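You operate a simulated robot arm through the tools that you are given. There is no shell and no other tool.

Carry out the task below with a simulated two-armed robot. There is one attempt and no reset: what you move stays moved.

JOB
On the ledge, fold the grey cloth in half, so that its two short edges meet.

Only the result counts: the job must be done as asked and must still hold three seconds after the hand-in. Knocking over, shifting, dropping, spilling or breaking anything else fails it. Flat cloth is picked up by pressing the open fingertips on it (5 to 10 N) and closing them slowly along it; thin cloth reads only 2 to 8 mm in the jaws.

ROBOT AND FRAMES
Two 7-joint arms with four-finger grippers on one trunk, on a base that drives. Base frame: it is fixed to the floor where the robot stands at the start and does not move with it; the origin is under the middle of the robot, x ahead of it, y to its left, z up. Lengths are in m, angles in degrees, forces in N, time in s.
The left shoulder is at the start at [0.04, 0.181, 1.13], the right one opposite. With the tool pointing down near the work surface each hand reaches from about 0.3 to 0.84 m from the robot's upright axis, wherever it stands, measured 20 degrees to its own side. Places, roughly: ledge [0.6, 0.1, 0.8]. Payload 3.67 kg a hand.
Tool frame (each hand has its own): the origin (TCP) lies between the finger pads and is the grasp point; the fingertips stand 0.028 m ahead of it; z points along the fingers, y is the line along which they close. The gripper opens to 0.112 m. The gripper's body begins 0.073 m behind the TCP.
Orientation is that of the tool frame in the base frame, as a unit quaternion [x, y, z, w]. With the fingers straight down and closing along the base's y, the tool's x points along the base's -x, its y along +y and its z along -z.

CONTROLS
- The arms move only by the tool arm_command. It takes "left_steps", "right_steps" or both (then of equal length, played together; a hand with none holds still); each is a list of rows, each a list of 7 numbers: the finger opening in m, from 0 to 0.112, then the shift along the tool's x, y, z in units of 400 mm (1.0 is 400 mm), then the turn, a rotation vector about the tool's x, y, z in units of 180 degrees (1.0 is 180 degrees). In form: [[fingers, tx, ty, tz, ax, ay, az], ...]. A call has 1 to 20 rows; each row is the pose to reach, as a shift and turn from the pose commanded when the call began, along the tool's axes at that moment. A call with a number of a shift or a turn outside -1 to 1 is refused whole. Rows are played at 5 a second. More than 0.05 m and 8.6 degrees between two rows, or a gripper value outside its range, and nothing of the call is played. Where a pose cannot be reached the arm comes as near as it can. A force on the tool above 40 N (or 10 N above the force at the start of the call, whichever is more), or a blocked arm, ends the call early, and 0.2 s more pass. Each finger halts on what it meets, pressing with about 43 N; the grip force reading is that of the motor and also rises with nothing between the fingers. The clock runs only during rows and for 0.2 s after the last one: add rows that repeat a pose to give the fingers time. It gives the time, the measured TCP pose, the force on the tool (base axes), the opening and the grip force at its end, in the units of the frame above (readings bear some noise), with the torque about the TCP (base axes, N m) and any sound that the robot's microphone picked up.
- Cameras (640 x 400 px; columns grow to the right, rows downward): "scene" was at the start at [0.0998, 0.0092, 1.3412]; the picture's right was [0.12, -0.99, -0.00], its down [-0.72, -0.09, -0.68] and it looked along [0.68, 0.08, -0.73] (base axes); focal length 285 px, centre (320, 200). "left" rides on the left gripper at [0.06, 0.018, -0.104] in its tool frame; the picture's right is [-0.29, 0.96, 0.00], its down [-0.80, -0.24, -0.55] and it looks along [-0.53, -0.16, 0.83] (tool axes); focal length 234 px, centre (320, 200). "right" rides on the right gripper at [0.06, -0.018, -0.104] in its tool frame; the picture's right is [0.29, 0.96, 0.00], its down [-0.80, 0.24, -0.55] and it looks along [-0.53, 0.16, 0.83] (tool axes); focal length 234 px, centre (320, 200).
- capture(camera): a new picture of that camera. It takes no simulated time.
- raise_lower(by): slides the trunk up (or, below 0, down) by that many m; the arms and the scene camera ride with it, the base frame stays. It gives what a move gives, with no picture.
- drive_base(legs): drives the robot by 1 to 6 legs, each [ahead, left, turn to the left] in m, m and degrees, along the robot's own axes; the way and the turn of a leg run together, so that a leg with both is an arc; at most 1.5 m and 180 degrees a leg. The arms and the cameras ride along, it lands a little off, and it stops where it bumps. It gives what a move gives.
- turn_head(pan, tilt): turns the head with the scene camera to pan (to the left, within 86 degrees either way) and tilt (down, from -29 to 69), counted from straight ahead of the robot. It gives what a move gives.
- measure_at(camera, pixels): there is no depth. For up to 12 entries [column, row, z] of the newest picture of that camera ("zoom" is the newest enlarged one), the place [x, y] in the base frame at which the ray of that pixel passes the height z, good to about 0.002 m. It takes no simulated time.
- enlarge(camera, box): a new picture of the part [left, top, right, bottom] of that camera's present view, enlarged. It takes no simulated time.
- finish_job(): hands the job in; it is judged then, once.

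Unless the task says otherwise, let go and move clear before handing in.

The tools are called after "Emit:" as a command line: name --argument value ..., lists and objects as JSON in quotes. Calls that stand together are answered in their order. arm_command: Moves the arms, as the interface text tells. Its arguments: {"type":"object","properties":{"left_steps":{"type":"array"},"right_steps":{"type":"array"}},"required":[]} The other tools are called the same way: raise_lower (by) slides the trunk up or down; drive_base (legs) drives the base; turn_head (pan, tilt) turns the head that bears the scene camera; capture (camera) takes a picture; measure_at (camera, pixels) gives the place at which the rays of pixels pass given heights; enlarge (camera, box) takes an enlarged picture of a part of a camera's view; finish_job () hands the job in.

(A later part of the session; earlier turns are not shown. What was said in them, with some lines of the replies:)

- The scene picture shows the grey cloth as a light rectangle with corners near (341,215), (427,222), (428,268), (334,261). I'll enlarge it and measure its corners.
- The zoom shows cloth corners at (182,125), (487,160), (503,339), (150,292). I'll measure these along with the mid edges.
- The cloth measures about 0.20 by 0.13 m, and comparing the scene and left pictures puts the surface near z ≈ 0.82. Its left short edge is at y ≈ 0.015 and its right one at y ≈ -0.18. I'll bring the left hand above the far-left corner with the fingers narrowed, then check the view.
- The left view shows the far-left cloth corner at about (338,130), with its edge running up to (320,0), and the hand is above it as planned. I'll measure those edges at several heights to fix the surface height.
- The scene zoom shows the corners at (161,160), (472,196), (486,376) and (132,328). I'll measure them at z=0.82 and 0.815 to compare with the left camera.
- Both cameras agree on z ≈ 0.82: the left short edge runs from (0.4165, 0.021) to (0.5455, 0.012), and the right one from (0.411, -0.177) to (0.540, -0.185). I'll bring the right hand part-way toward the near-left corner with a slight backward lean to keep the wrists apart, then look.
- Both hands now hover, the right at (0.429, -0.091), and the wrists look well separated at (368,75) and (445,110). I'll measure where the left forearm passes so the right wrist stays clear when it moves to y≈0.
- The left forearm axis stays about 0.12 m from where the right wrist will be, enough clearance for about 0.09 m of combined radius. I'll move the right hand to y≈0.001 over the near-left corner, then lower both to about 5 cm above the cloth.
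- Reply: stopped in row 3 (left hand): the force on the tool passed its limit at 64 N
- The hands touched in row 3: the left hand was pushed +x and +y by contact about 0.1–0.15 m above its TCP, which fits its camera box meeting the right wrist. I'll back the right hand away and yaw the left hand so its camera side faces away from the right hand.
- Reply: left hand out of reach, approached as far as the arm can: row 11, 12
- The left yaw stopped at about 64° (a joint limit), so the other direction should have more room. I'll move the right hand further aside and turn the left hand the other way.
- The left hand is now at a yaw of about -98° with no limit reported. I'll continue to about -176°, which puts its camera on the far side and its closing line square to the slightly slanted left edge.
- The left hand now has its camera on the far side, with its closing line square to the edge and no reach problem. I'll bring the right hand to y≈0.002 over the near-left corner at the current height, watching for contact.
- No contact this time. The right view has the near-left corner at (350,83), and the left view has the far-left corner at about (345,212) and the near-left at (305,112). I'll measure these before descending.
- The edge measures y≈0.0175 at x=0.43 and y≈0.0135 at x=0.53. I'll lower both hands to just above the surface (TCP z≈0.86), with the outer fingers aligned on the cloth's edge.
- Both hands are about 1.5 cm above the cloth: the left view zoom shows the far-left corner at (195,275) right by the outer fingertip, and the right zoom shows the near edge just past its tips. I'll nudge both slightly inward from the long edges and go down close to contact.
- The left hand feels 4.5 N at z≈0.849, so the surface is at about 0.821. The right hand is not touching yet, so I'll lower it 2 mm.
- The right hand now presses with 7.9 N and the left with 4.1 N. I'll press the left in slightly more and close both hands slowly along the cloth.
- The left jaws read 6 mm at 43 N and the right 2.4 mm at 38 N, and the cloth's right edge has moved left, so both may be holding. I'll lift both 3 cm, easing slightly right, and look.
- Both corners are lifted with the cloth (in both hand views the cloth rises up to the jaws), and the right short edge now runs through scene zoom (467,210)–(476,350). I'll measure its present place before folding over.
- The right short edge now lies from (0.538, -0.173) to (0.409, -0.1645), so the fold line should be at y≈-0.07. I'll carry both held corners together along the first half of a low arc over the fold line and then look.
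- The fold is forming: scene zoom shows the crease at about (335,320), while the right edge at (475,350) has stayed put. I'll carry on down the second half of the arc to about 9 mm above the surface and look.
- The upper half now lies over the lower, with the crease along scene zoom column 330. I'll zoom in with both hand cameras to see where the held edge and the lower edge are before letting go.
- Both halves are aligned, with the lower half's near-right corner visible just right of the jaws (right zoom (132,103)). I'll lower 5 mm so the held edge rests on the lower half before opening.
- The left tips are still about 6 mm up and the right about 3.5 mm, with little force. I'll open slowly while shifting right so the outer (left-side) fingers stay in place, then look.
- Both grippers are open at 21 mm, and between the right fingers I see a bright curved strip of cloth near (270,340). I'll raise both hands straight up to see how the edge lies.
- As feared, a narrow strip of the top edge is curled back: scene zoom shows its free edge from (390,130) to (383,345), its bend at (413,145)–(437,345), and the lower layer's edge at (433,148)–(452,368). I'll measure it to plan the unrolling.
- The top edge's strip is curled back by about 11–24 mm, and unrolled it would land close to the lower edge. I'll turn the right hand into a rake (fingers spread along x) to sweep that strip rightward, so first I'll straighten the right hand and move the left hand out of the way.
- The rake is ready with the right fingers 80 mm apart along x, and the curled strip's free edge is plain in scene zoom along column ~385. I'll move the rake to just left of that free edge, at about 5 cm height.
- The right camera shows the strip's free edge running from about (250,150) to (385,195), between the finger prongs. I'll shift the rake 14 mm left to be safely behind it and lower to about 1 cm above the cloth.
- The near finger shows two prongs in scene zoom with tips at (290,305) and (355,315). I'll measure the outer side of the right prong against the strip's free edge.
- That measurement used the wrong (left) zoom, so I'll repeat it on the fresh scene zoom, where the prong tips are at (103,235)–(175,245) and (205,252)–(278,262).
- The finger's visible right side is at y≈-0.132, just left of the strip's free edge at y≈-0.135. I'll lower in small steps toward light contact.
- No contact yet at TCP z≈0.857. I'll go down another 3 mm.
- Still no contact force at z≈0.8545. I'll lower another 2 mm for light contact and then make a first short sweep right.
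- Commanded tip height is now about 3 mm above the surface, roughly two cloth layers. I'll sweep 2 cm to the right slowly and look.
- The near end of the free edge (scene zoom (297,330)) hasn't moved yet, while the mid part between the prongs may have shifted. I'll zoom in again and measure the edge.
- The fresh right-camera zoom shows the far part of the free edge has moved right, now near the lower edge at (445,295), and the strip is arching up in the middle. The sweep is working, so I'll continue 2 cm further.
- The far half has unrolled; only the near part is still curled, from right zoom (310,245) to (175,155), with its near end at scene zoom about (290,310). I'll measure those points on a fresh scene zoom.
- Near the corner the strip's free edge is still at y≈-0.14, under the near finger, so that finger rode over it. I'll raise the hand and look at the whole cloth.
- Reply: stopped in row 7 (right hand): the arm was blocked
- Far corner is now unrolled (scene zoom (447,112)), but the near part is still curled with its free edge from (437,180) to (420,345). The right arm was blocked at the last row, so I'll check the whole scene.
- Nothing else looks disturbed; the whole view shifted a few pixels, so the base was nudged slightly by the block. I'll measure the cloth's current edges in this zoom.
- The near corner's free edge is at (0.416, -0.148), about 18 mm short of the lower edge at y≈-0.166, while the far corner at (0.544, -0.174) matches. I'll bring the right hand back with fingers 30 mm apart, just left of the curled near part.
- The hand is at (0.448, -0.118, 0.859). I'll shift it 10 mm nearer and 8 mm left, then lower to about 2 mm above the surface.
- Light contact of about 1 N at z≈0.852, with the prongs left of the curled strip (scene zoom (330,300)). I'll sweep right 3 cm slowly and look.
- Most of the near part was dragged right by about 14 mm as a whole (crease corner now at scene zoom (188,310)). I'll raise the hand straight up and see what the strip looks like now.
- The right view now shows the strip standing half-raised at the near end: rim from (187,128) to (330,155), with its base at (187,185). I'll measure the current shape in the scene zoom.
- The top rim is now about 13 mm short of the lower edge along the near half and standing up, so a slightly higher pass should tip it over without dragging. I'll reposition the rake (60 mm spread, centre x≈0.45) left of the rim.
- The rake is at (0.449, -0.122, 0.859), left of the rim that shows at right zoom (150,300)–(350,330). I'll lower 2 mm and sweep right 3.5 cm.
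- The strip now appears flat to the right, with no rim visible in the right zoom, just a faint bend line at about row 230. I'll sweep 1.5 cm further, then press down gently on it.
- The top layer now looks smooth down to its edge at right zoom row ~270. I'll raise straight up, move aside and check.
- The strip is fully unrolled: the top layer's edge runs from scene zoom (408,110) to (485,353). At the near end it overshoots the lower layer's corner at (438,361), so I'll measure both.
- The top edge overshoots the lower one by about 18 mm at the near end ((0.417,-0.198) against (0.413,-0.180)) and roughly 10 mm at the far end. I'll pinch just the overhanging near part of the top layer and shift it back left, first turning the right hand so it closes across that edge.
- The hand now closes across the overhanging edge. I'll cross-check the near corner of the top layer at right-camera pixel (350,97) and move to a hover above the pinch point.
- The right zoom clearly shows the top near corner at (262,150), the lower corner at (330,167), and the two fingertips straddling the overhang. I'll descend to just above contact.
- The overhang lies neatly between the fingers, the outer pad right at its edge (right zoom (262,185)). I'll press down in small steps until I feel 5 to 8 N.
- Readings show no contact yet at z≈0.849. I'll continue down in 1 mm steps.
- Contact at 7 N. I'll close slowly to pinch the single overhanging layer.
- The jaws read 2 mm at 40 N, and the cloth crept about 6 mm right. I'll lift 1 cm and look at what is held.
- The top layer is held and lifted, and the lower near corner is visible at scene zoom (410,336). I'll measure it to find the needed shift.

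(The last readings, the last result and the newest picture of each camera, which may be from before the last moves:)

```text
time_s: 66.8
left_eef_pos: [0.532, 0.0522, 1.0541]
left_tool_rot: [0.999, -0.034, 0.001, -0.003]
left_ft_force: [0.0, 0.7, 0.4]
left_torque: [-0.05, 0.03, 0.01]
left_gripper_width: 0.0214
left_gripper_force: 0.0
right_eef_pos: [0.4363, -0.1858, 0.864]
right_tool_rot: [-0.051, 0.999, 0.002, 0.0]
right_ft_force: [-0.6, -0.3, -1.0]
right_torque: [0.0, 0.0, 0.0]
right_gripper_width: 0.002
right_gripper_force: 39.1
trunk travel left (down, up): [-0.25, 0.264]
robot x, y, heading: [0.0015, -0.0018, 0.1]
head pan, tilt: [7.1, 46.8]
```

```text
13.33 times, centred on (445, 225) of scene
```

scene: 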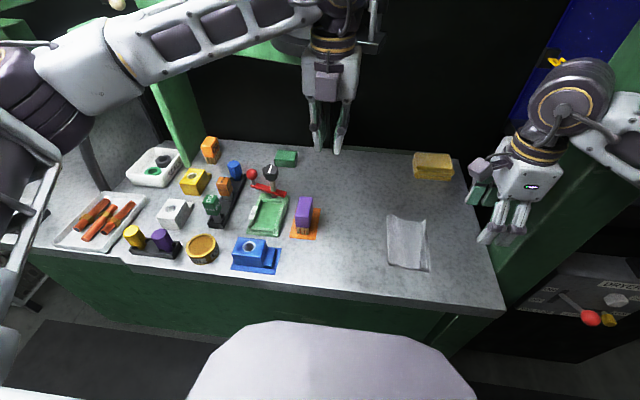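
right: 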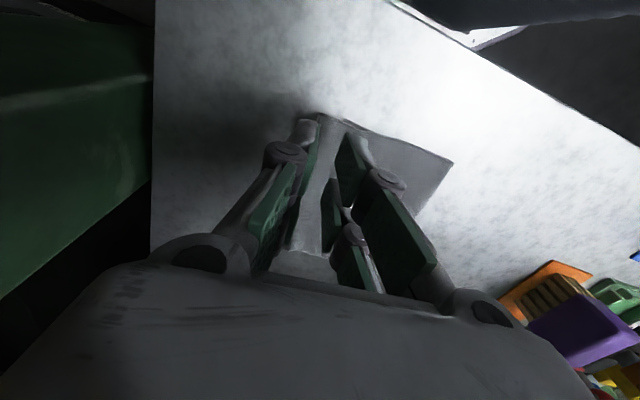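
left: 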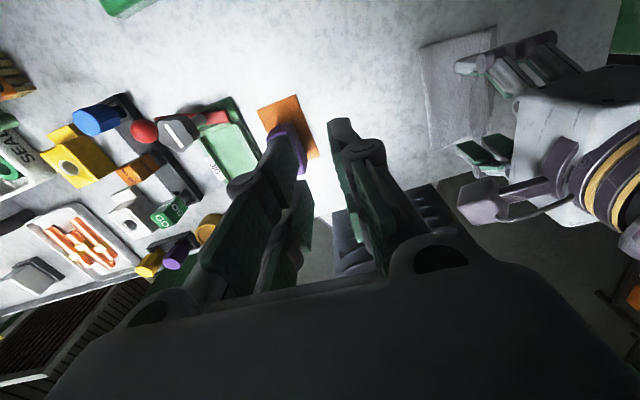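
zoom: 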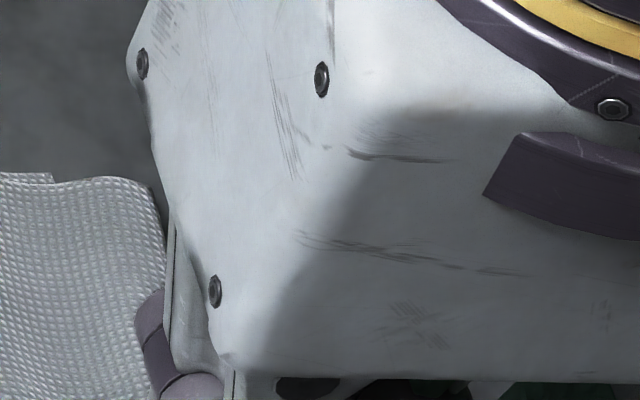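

The lower far corner peeks out at (0.540, -0.177) while the top far corner is at (0.537, -0.194), so the whole top edge should go left by about 15–17 mm. I'll lift a bit more and move the held near corner 16 mm left.

Emit:
arm_command --right_steps '[[0, 0, 0, -0.0125, 0, 0, 0], [0, 0, 0, -0.025, 0, 0, 0], [0, 0.001, 0.0135, -0.025, 0, 0, 0], [0, 0.0022, 0.027, -0.025, 0, 0, 0], [0, 0.0033, 0.0405, -0.025, 0, 0, 0], [0, 0.0033, 0.0405, -0.025, 0, 0, 0]]'

Emit:
enlarge --camera "right" --box '[240, 60, 440, 200]'

Emit:
enlarge --camera "scene" --box '[380, 210, 460, 285]'

Emit:
enlarge --camera "left" --box '[400, 20, 560, 140]'

```text
time_s: 68.2
left_eef_pos: [0.533, 0.0513, 1.0536]
left_tool_rot: [0.999, -0.033, 0.002, -0.004]
left_ft_force: [-0.9, -0.1, -0.1]
left_torque: [0.0, -0.02, 0.01]
left_gripper_width: 0.0211
left_gripper_force: 0.1
right_eef_pos: [0.4327, -0.1701, 0.8745]
right_tool_rot: [-0.052, 0.999, 0.002, 0.0]
right_ft_force: [-0.5, -0.3, 0.2]
right_torque: [0.01, -0.03, -0.01]
right_gripper_width: 0.0019
right_gripper_force: 38.5
trunk travel left (down, up): [-0.25, 0.264]
robot x, y, heading: [-0.0005, -0.0021, 0.1]
head pan, tilt: [7.1, 46.8]
```

```text
2.86 times, centred on (340, 130) of right
```

zoom: 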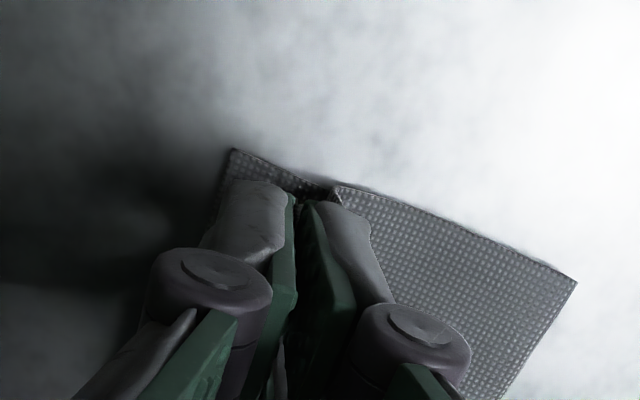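

```text
5.33 times, centred on (420, 248) of scene
```

zoom: 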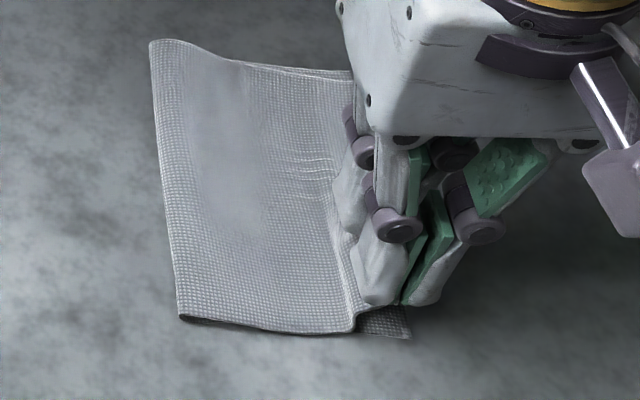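

```text
3.33 times, centred on (480, 80) of left
```

zoom: 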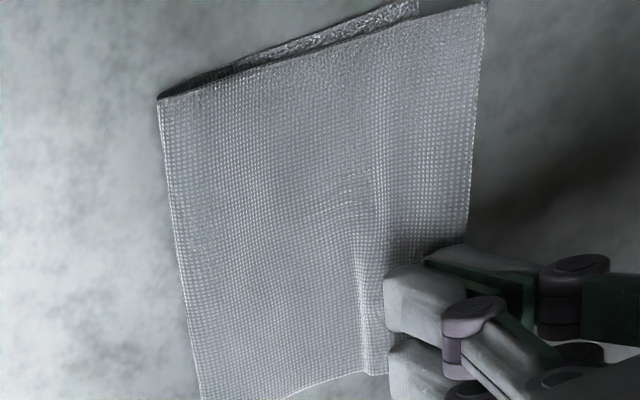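

The near corner of the top layer is now lifted left, and the lower corner shows at right zoom (232,150). I'll lower it and open gently to lay it down.

Emit:
arm_command --right_steps '[[0, 0, 0, 0.018, 0, 0, 0], [0, 0, 0, 0.036, 0, 0, 0], [0, 0, 0, 0.054, 0, 0, 0], [0, 0, 0, 0.054, 0, 0, 0], [0.004, 0, 0, 0.054, 0, 0, 0], [0.008, 0, 0, 0.054, 0, 0, 0], [0.012, 0, 0, 0.054, 0, 0, 0], [0.016, 0, 0, 0.054, 0, 0, 0], [0.016, 0, 0, 0.054, 0, 0, 0]]'

Emit:
enlarge --camera "right" --box '[240, 60, 440, 200]'

Emit:
enlarge --camera "scene" --box '[380, 210, 460, 285]'

Emit:
enlarge --camera "left" --box '[400, 20, 560, 140]'

```text
time_s: 70.2
left_eef_pos: [0.5322, 0.0508, 1.0538]
left_tool_rot: [0.999, -0.034, 0.0, -0.004]
left_ft_force: [1.0, -0.3, 0.5]
left_torque: [0.05, -0.01, 0.02]
left_gripper_width: 0.0211
left_gripper_force: 0.1
right_eef_pos: [0.4345, -0.1688, 0.8517]
right_tool_rot: [-0.052, 0.999, 0.001, 0.0]
right_ft_force: [-0.6, 0.5, 1.2]
right_torque: [0.02, 0.01, 0.0]
right_gripper_width: 0.0159
right_gripper_force: 0.1
trunk travel left (down, up): [-0.25, 0.264]
robot x, y, heading: [0.0008, 0.004, 0.0]
head pan, tilt: [7.1, 46.8]
```

```text
2.86 times, centred on (340, 130) of right
```

zoom: 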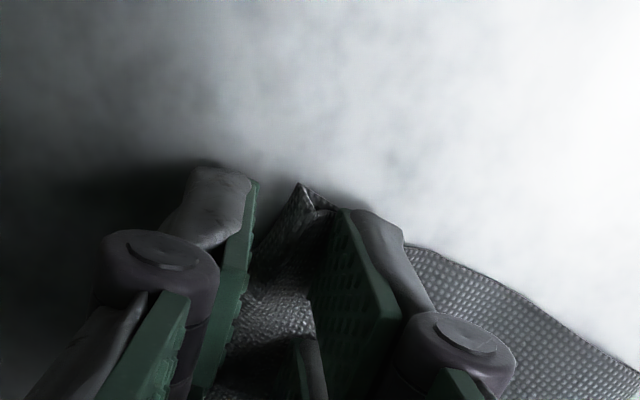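

```text
5.33 times, centred on (420, 248) of scene
```

zoom: 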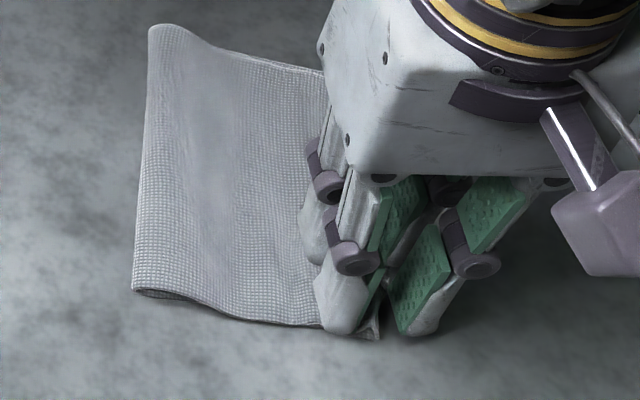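

```text
3.33 times, centred on (480, 80) of left
```

zoom: 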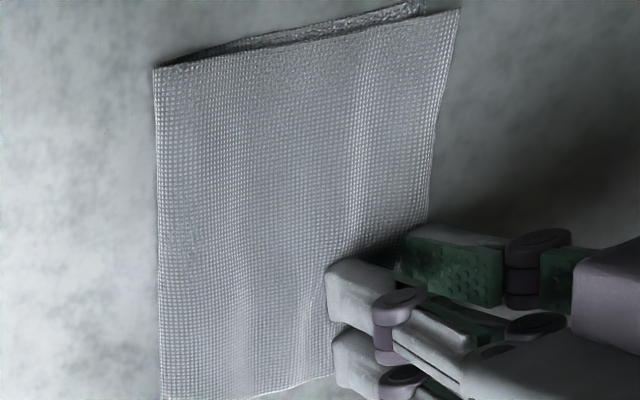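

The cloth between the fingers shows a raised corner at right zoom (300,185), and the whole near part moved left with the opening. I'll raise the hand carefully and look.

Emit:
arm_command --right_steps '[[0.02, 0, 0, -0.0125, 0, 0, 0], [0.02, 0, 0, -0.05, 0, 0, 0], [0.02, 0, 0, -0.12, 0, 0, 0], [0.02, 0, 0, -0.2, 0, 0, 0], [0.02, 0, -0.06, -0.25, 0, 0, 0], [0.02, 0, -0.15, -0.25, 0, 0, 0]]'

Emit:
enlarge --camera "right" --box '[260, 40, 480, 200]'

Emit:
enlarge --camera "left" --box '[400, 20, 560, 140]'

Emit:
enlarge --camera "scene" --box '[370, 200, 450, 280]'

```text
time_s: 71.6
left_eef_pos: [0.5314, 0.0495, 1.0538]
left_tool_rot: [0.999, -0.035, 0.002, -0.003]
left_ft_force: [-0.3, -0.5, -0.2]
left_torque: [0.01, -0.04, 0.01]
left_gripper_width: 0.0211
left_gripper_force: 0.1
right_eef_pos: [0.4398, -0.2316, 0.9532]
right_tool_rot: [-0.05, 0.999, 0.001, 0.0]
right_ft_force: [-0.6, 0.6, 0.1]
right_torque: [0.04, -0.01, -0.01]
right_gripper_width: 0.0199
right_gripper_force: 0.0
trunk travel left (down, up): [-0.25, 0.264]
robot x, y, heading: [-0.0009, 0.0008, 0.4]
head pan, tilt: [7.1, 46.8]
```

```text
2.50 times, centred on (370, 120) of right
```

zoom: 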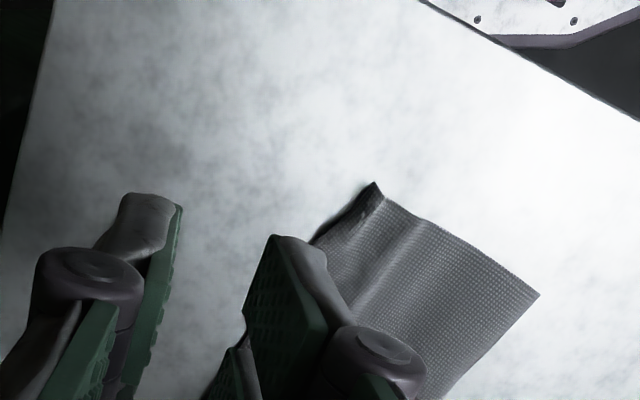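

```text
3.33 times, centred on (480, 80) of left
```

zoom: 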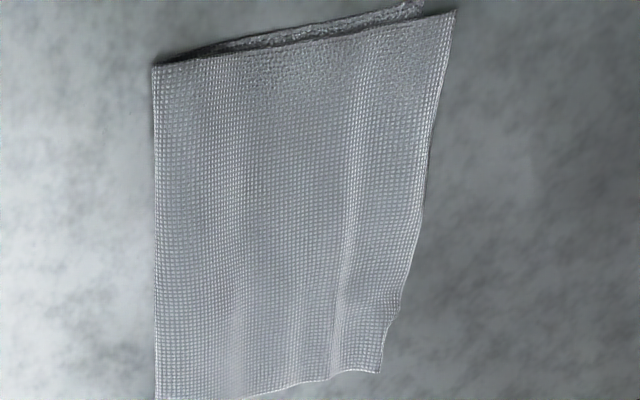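

```text
5.00 times, centred on (410, 240) of scene
```

zoom: 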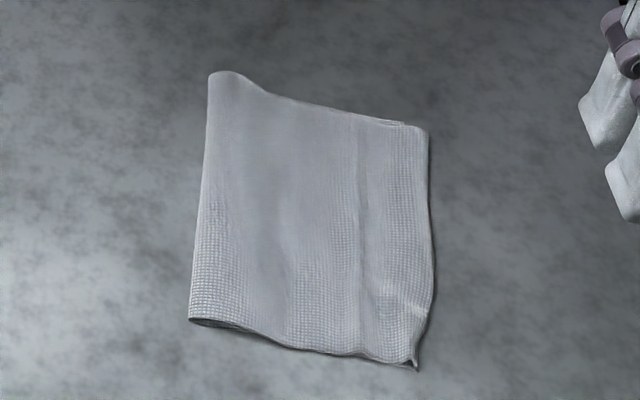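

The near corner now nearly coincides with the lower layer (scene zoom (415,366)), and the far one still overshoots slightly ((428,130) against the lower corner at (402,123)). I'll zoom into each corner and measure.

Emit:
enlarge --camera "scene" --box '[435, 210, 475, 240]'

Emit:
enlarge --camera "scene" --box '[430, 255, 470, 285]'

Emit:
enlarge --camera "scene" --box '[370, 200, 450, 280]'

Emit:
measure_at --camera "zoom" --pixels '[[428, 130, 0.826], [402, 123, 0.823], [435, 250, 0.825], [418, 340, 0.825], [415, 368, 0.823], [190, 318, 0.826], [200, 220, 0.828], [209, 78, 0.83], [350, 357, 0.824]]'

```text
13.33 times, centred on (455, 225) of scene
```

zoom: 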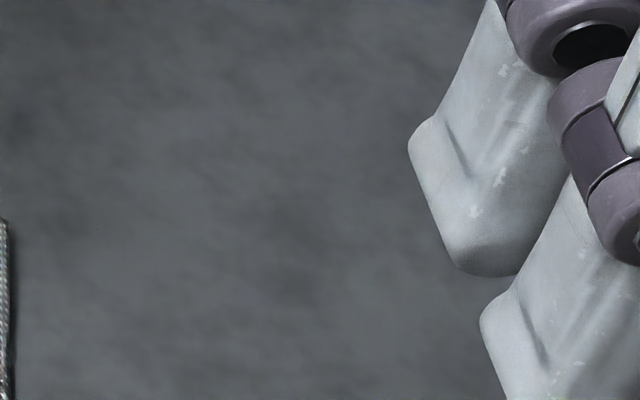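

```text
13.33 times, centred on (450, 270) of scene
```

zoom: 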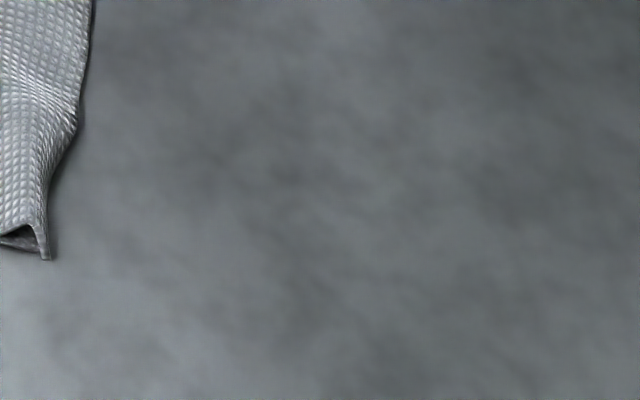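

```text
5.00 times, centred on (410, 240) of scene
```

zoom: 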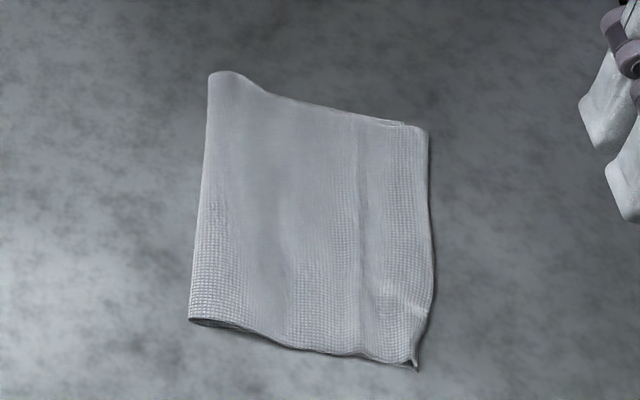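

```text
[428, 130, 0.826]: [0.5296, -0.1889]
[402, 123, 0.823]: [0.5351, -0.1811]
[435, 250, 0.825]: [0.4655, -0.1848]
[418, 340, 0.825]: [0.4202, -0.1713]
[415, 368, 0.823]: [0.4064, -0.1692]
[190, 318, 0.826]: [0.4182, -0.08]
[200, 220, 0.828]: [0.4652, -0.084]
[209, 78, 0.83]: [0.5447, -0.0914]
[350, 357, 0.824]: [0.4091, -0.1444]
```

The far corner mismatch is now about 1 cm and the near corner is close. I'll look more closely at the near corner and along the edge.

Emit:
enlarge --camera "scene" --box '[425, 245, 465, 275]'

Emit:
enlarge --camera "right" --box '[360, 100, 440, 160]'

Emit:
enlarge --camera "scene" --box '[420, 210, 460, 280]'

```text
13.33 times, centred on (445, 260) of scene
```

zoom: 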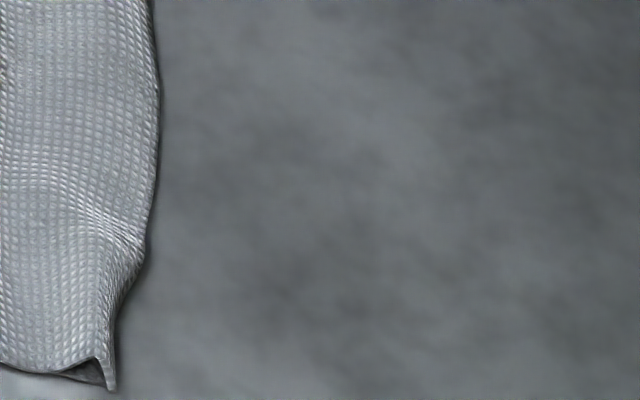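

```text
6.67 times, centred on (400, 130) of right
```

zoom: 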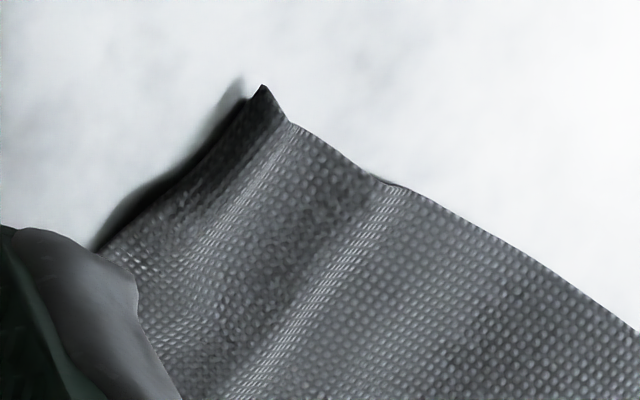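

```text
5.71 times, centred on (440, 245) of scene
```

zoom: 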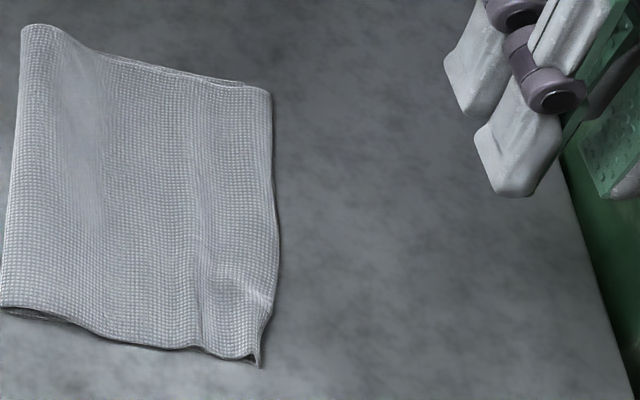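

From the scene zoom, the near corners of both layers coincide at about (108,388). I'll measure the far corner mismatch from the left camera as a cross-check.

Emit:
enlarge --camera "left" --box '[480, 0, 580, 70]'

Emit:
measure_at --camera "zoom" --pixels '[[300, 150, 0.823], [350, 150, 0.823]]'

```text
5.71 times, centred on (530, 35) of left
```

zoom: 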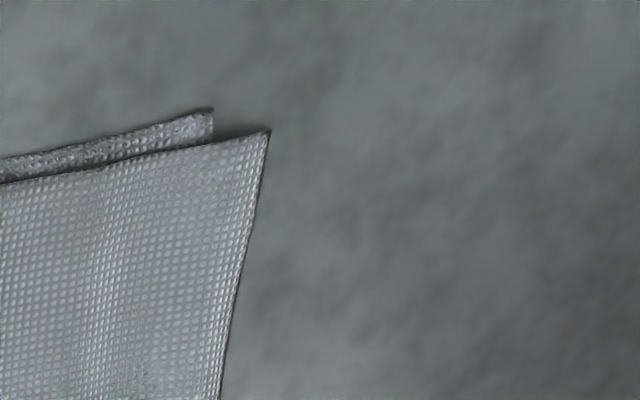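

```text
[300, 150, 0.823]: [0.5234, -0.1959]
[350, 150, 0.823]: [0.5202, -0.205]
```

Emit:
measure_at --camera "zoom" --pixels '[[269, 132, 0.826], [212, 108, 0.823], [222, 400, 0.825], [269, 132, 0.83], [212, 108, 0.826]]'

```text
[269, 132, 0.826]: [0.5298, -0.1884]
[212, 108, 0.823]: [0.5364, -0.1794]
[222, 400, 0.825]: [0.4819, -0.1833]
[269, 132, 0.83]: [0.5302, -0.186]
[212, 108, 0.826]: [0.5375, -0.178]
```

The far corner mismatch is about 11 mm, the near one a few mm, and both halves lie over each other. I'll raise the right hand further clear and take a last look at the whole scene.

Emit:
arm_command --right_steps '[[0.02, 0, 0, -0.06, 0, 0, 0], [0.02, 0, 0, -0.12, 0, 0, 0], [0.02, 0, 0, -0.18, 0, 0, 0], [0.02, 0, 0, -0.18, 0, 0, 0]]'

Emit:
capture --camera "scene"

Emit:
enlarge --camera "scene" --box '[370, 200, 450, 280]'

```text
time_s: 72.6
left_eef_pos: [0.5317, 0.0501, 1.0528]
left_tool_rot: [0.999, -0.034, 0.001, -0.003]
left_ft_force: [0.1, -0.1, -0.3]
left_torque: [-0.01, -0.01, 0.02]
left_gripper_width: 0.0211
left_gripper_force: 0.0
right_eef_pos: [0.4401, -0.2293, 1.0221]
right_tool_rot: [-0.051, 0.999, 0.002, 0.0]
right_ft_force: [0.2, -0.2, 0.8]
right_torque: [0.0, 0.02, 0.0]
right_gripper_width: 0.0197
right_gripper_force: 0.1
trunk travel left (down, up): [-0.25, 0.264]
robot x, y, heading: [0.0036, -0.0017, 0.5]
head pan, tilt: [7.1, 46.8]
```

```text
taken
```

scene: 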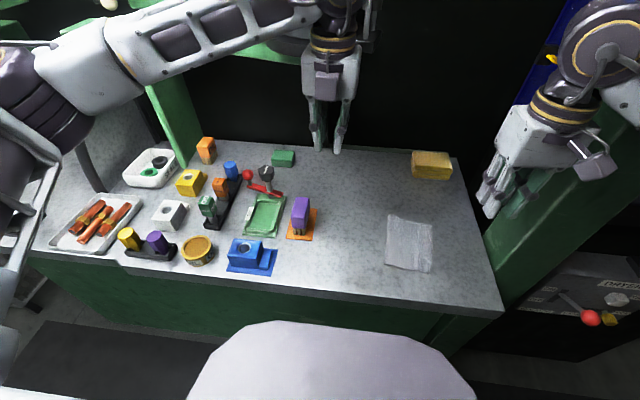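

```text
5.00 times, centred on (410, 240) of scene
```

zoom: 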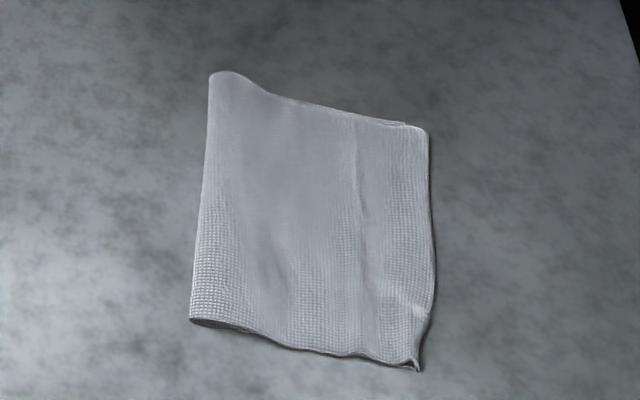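

The cloth lies folded in half, with the near corners together and the far ones about 1 cm apart. Both hands are clear and the other objects look undisturbed, so I'm handing the job in.

Emit:
finish_job

```text
The job is handed in.
```

I folded the grey cloth in half on the ledge, with its two short edges brought together, and handed the job in. No verdict has come back yet.

- **Edge alignment:** the near corners meet within a few millimetres. At the far end the top layer overshoots the lower one by about 11 mm, and I left that rather than risk disturbing the fold.
- **How it lies:** the crease is still rounded rather than pressed flat, and there is a small raised pucker at the near corner. The whole cloth also sits slightly turned from where it started.
- **Bumps on the way:** early on the two hands touched briefly. Later the right arm was blocked once by something I could not identify, which nudged the robot's base slightly. In the last picture nothing else on the ledge looked moved.

Both hands are open and well clear of the cloth.
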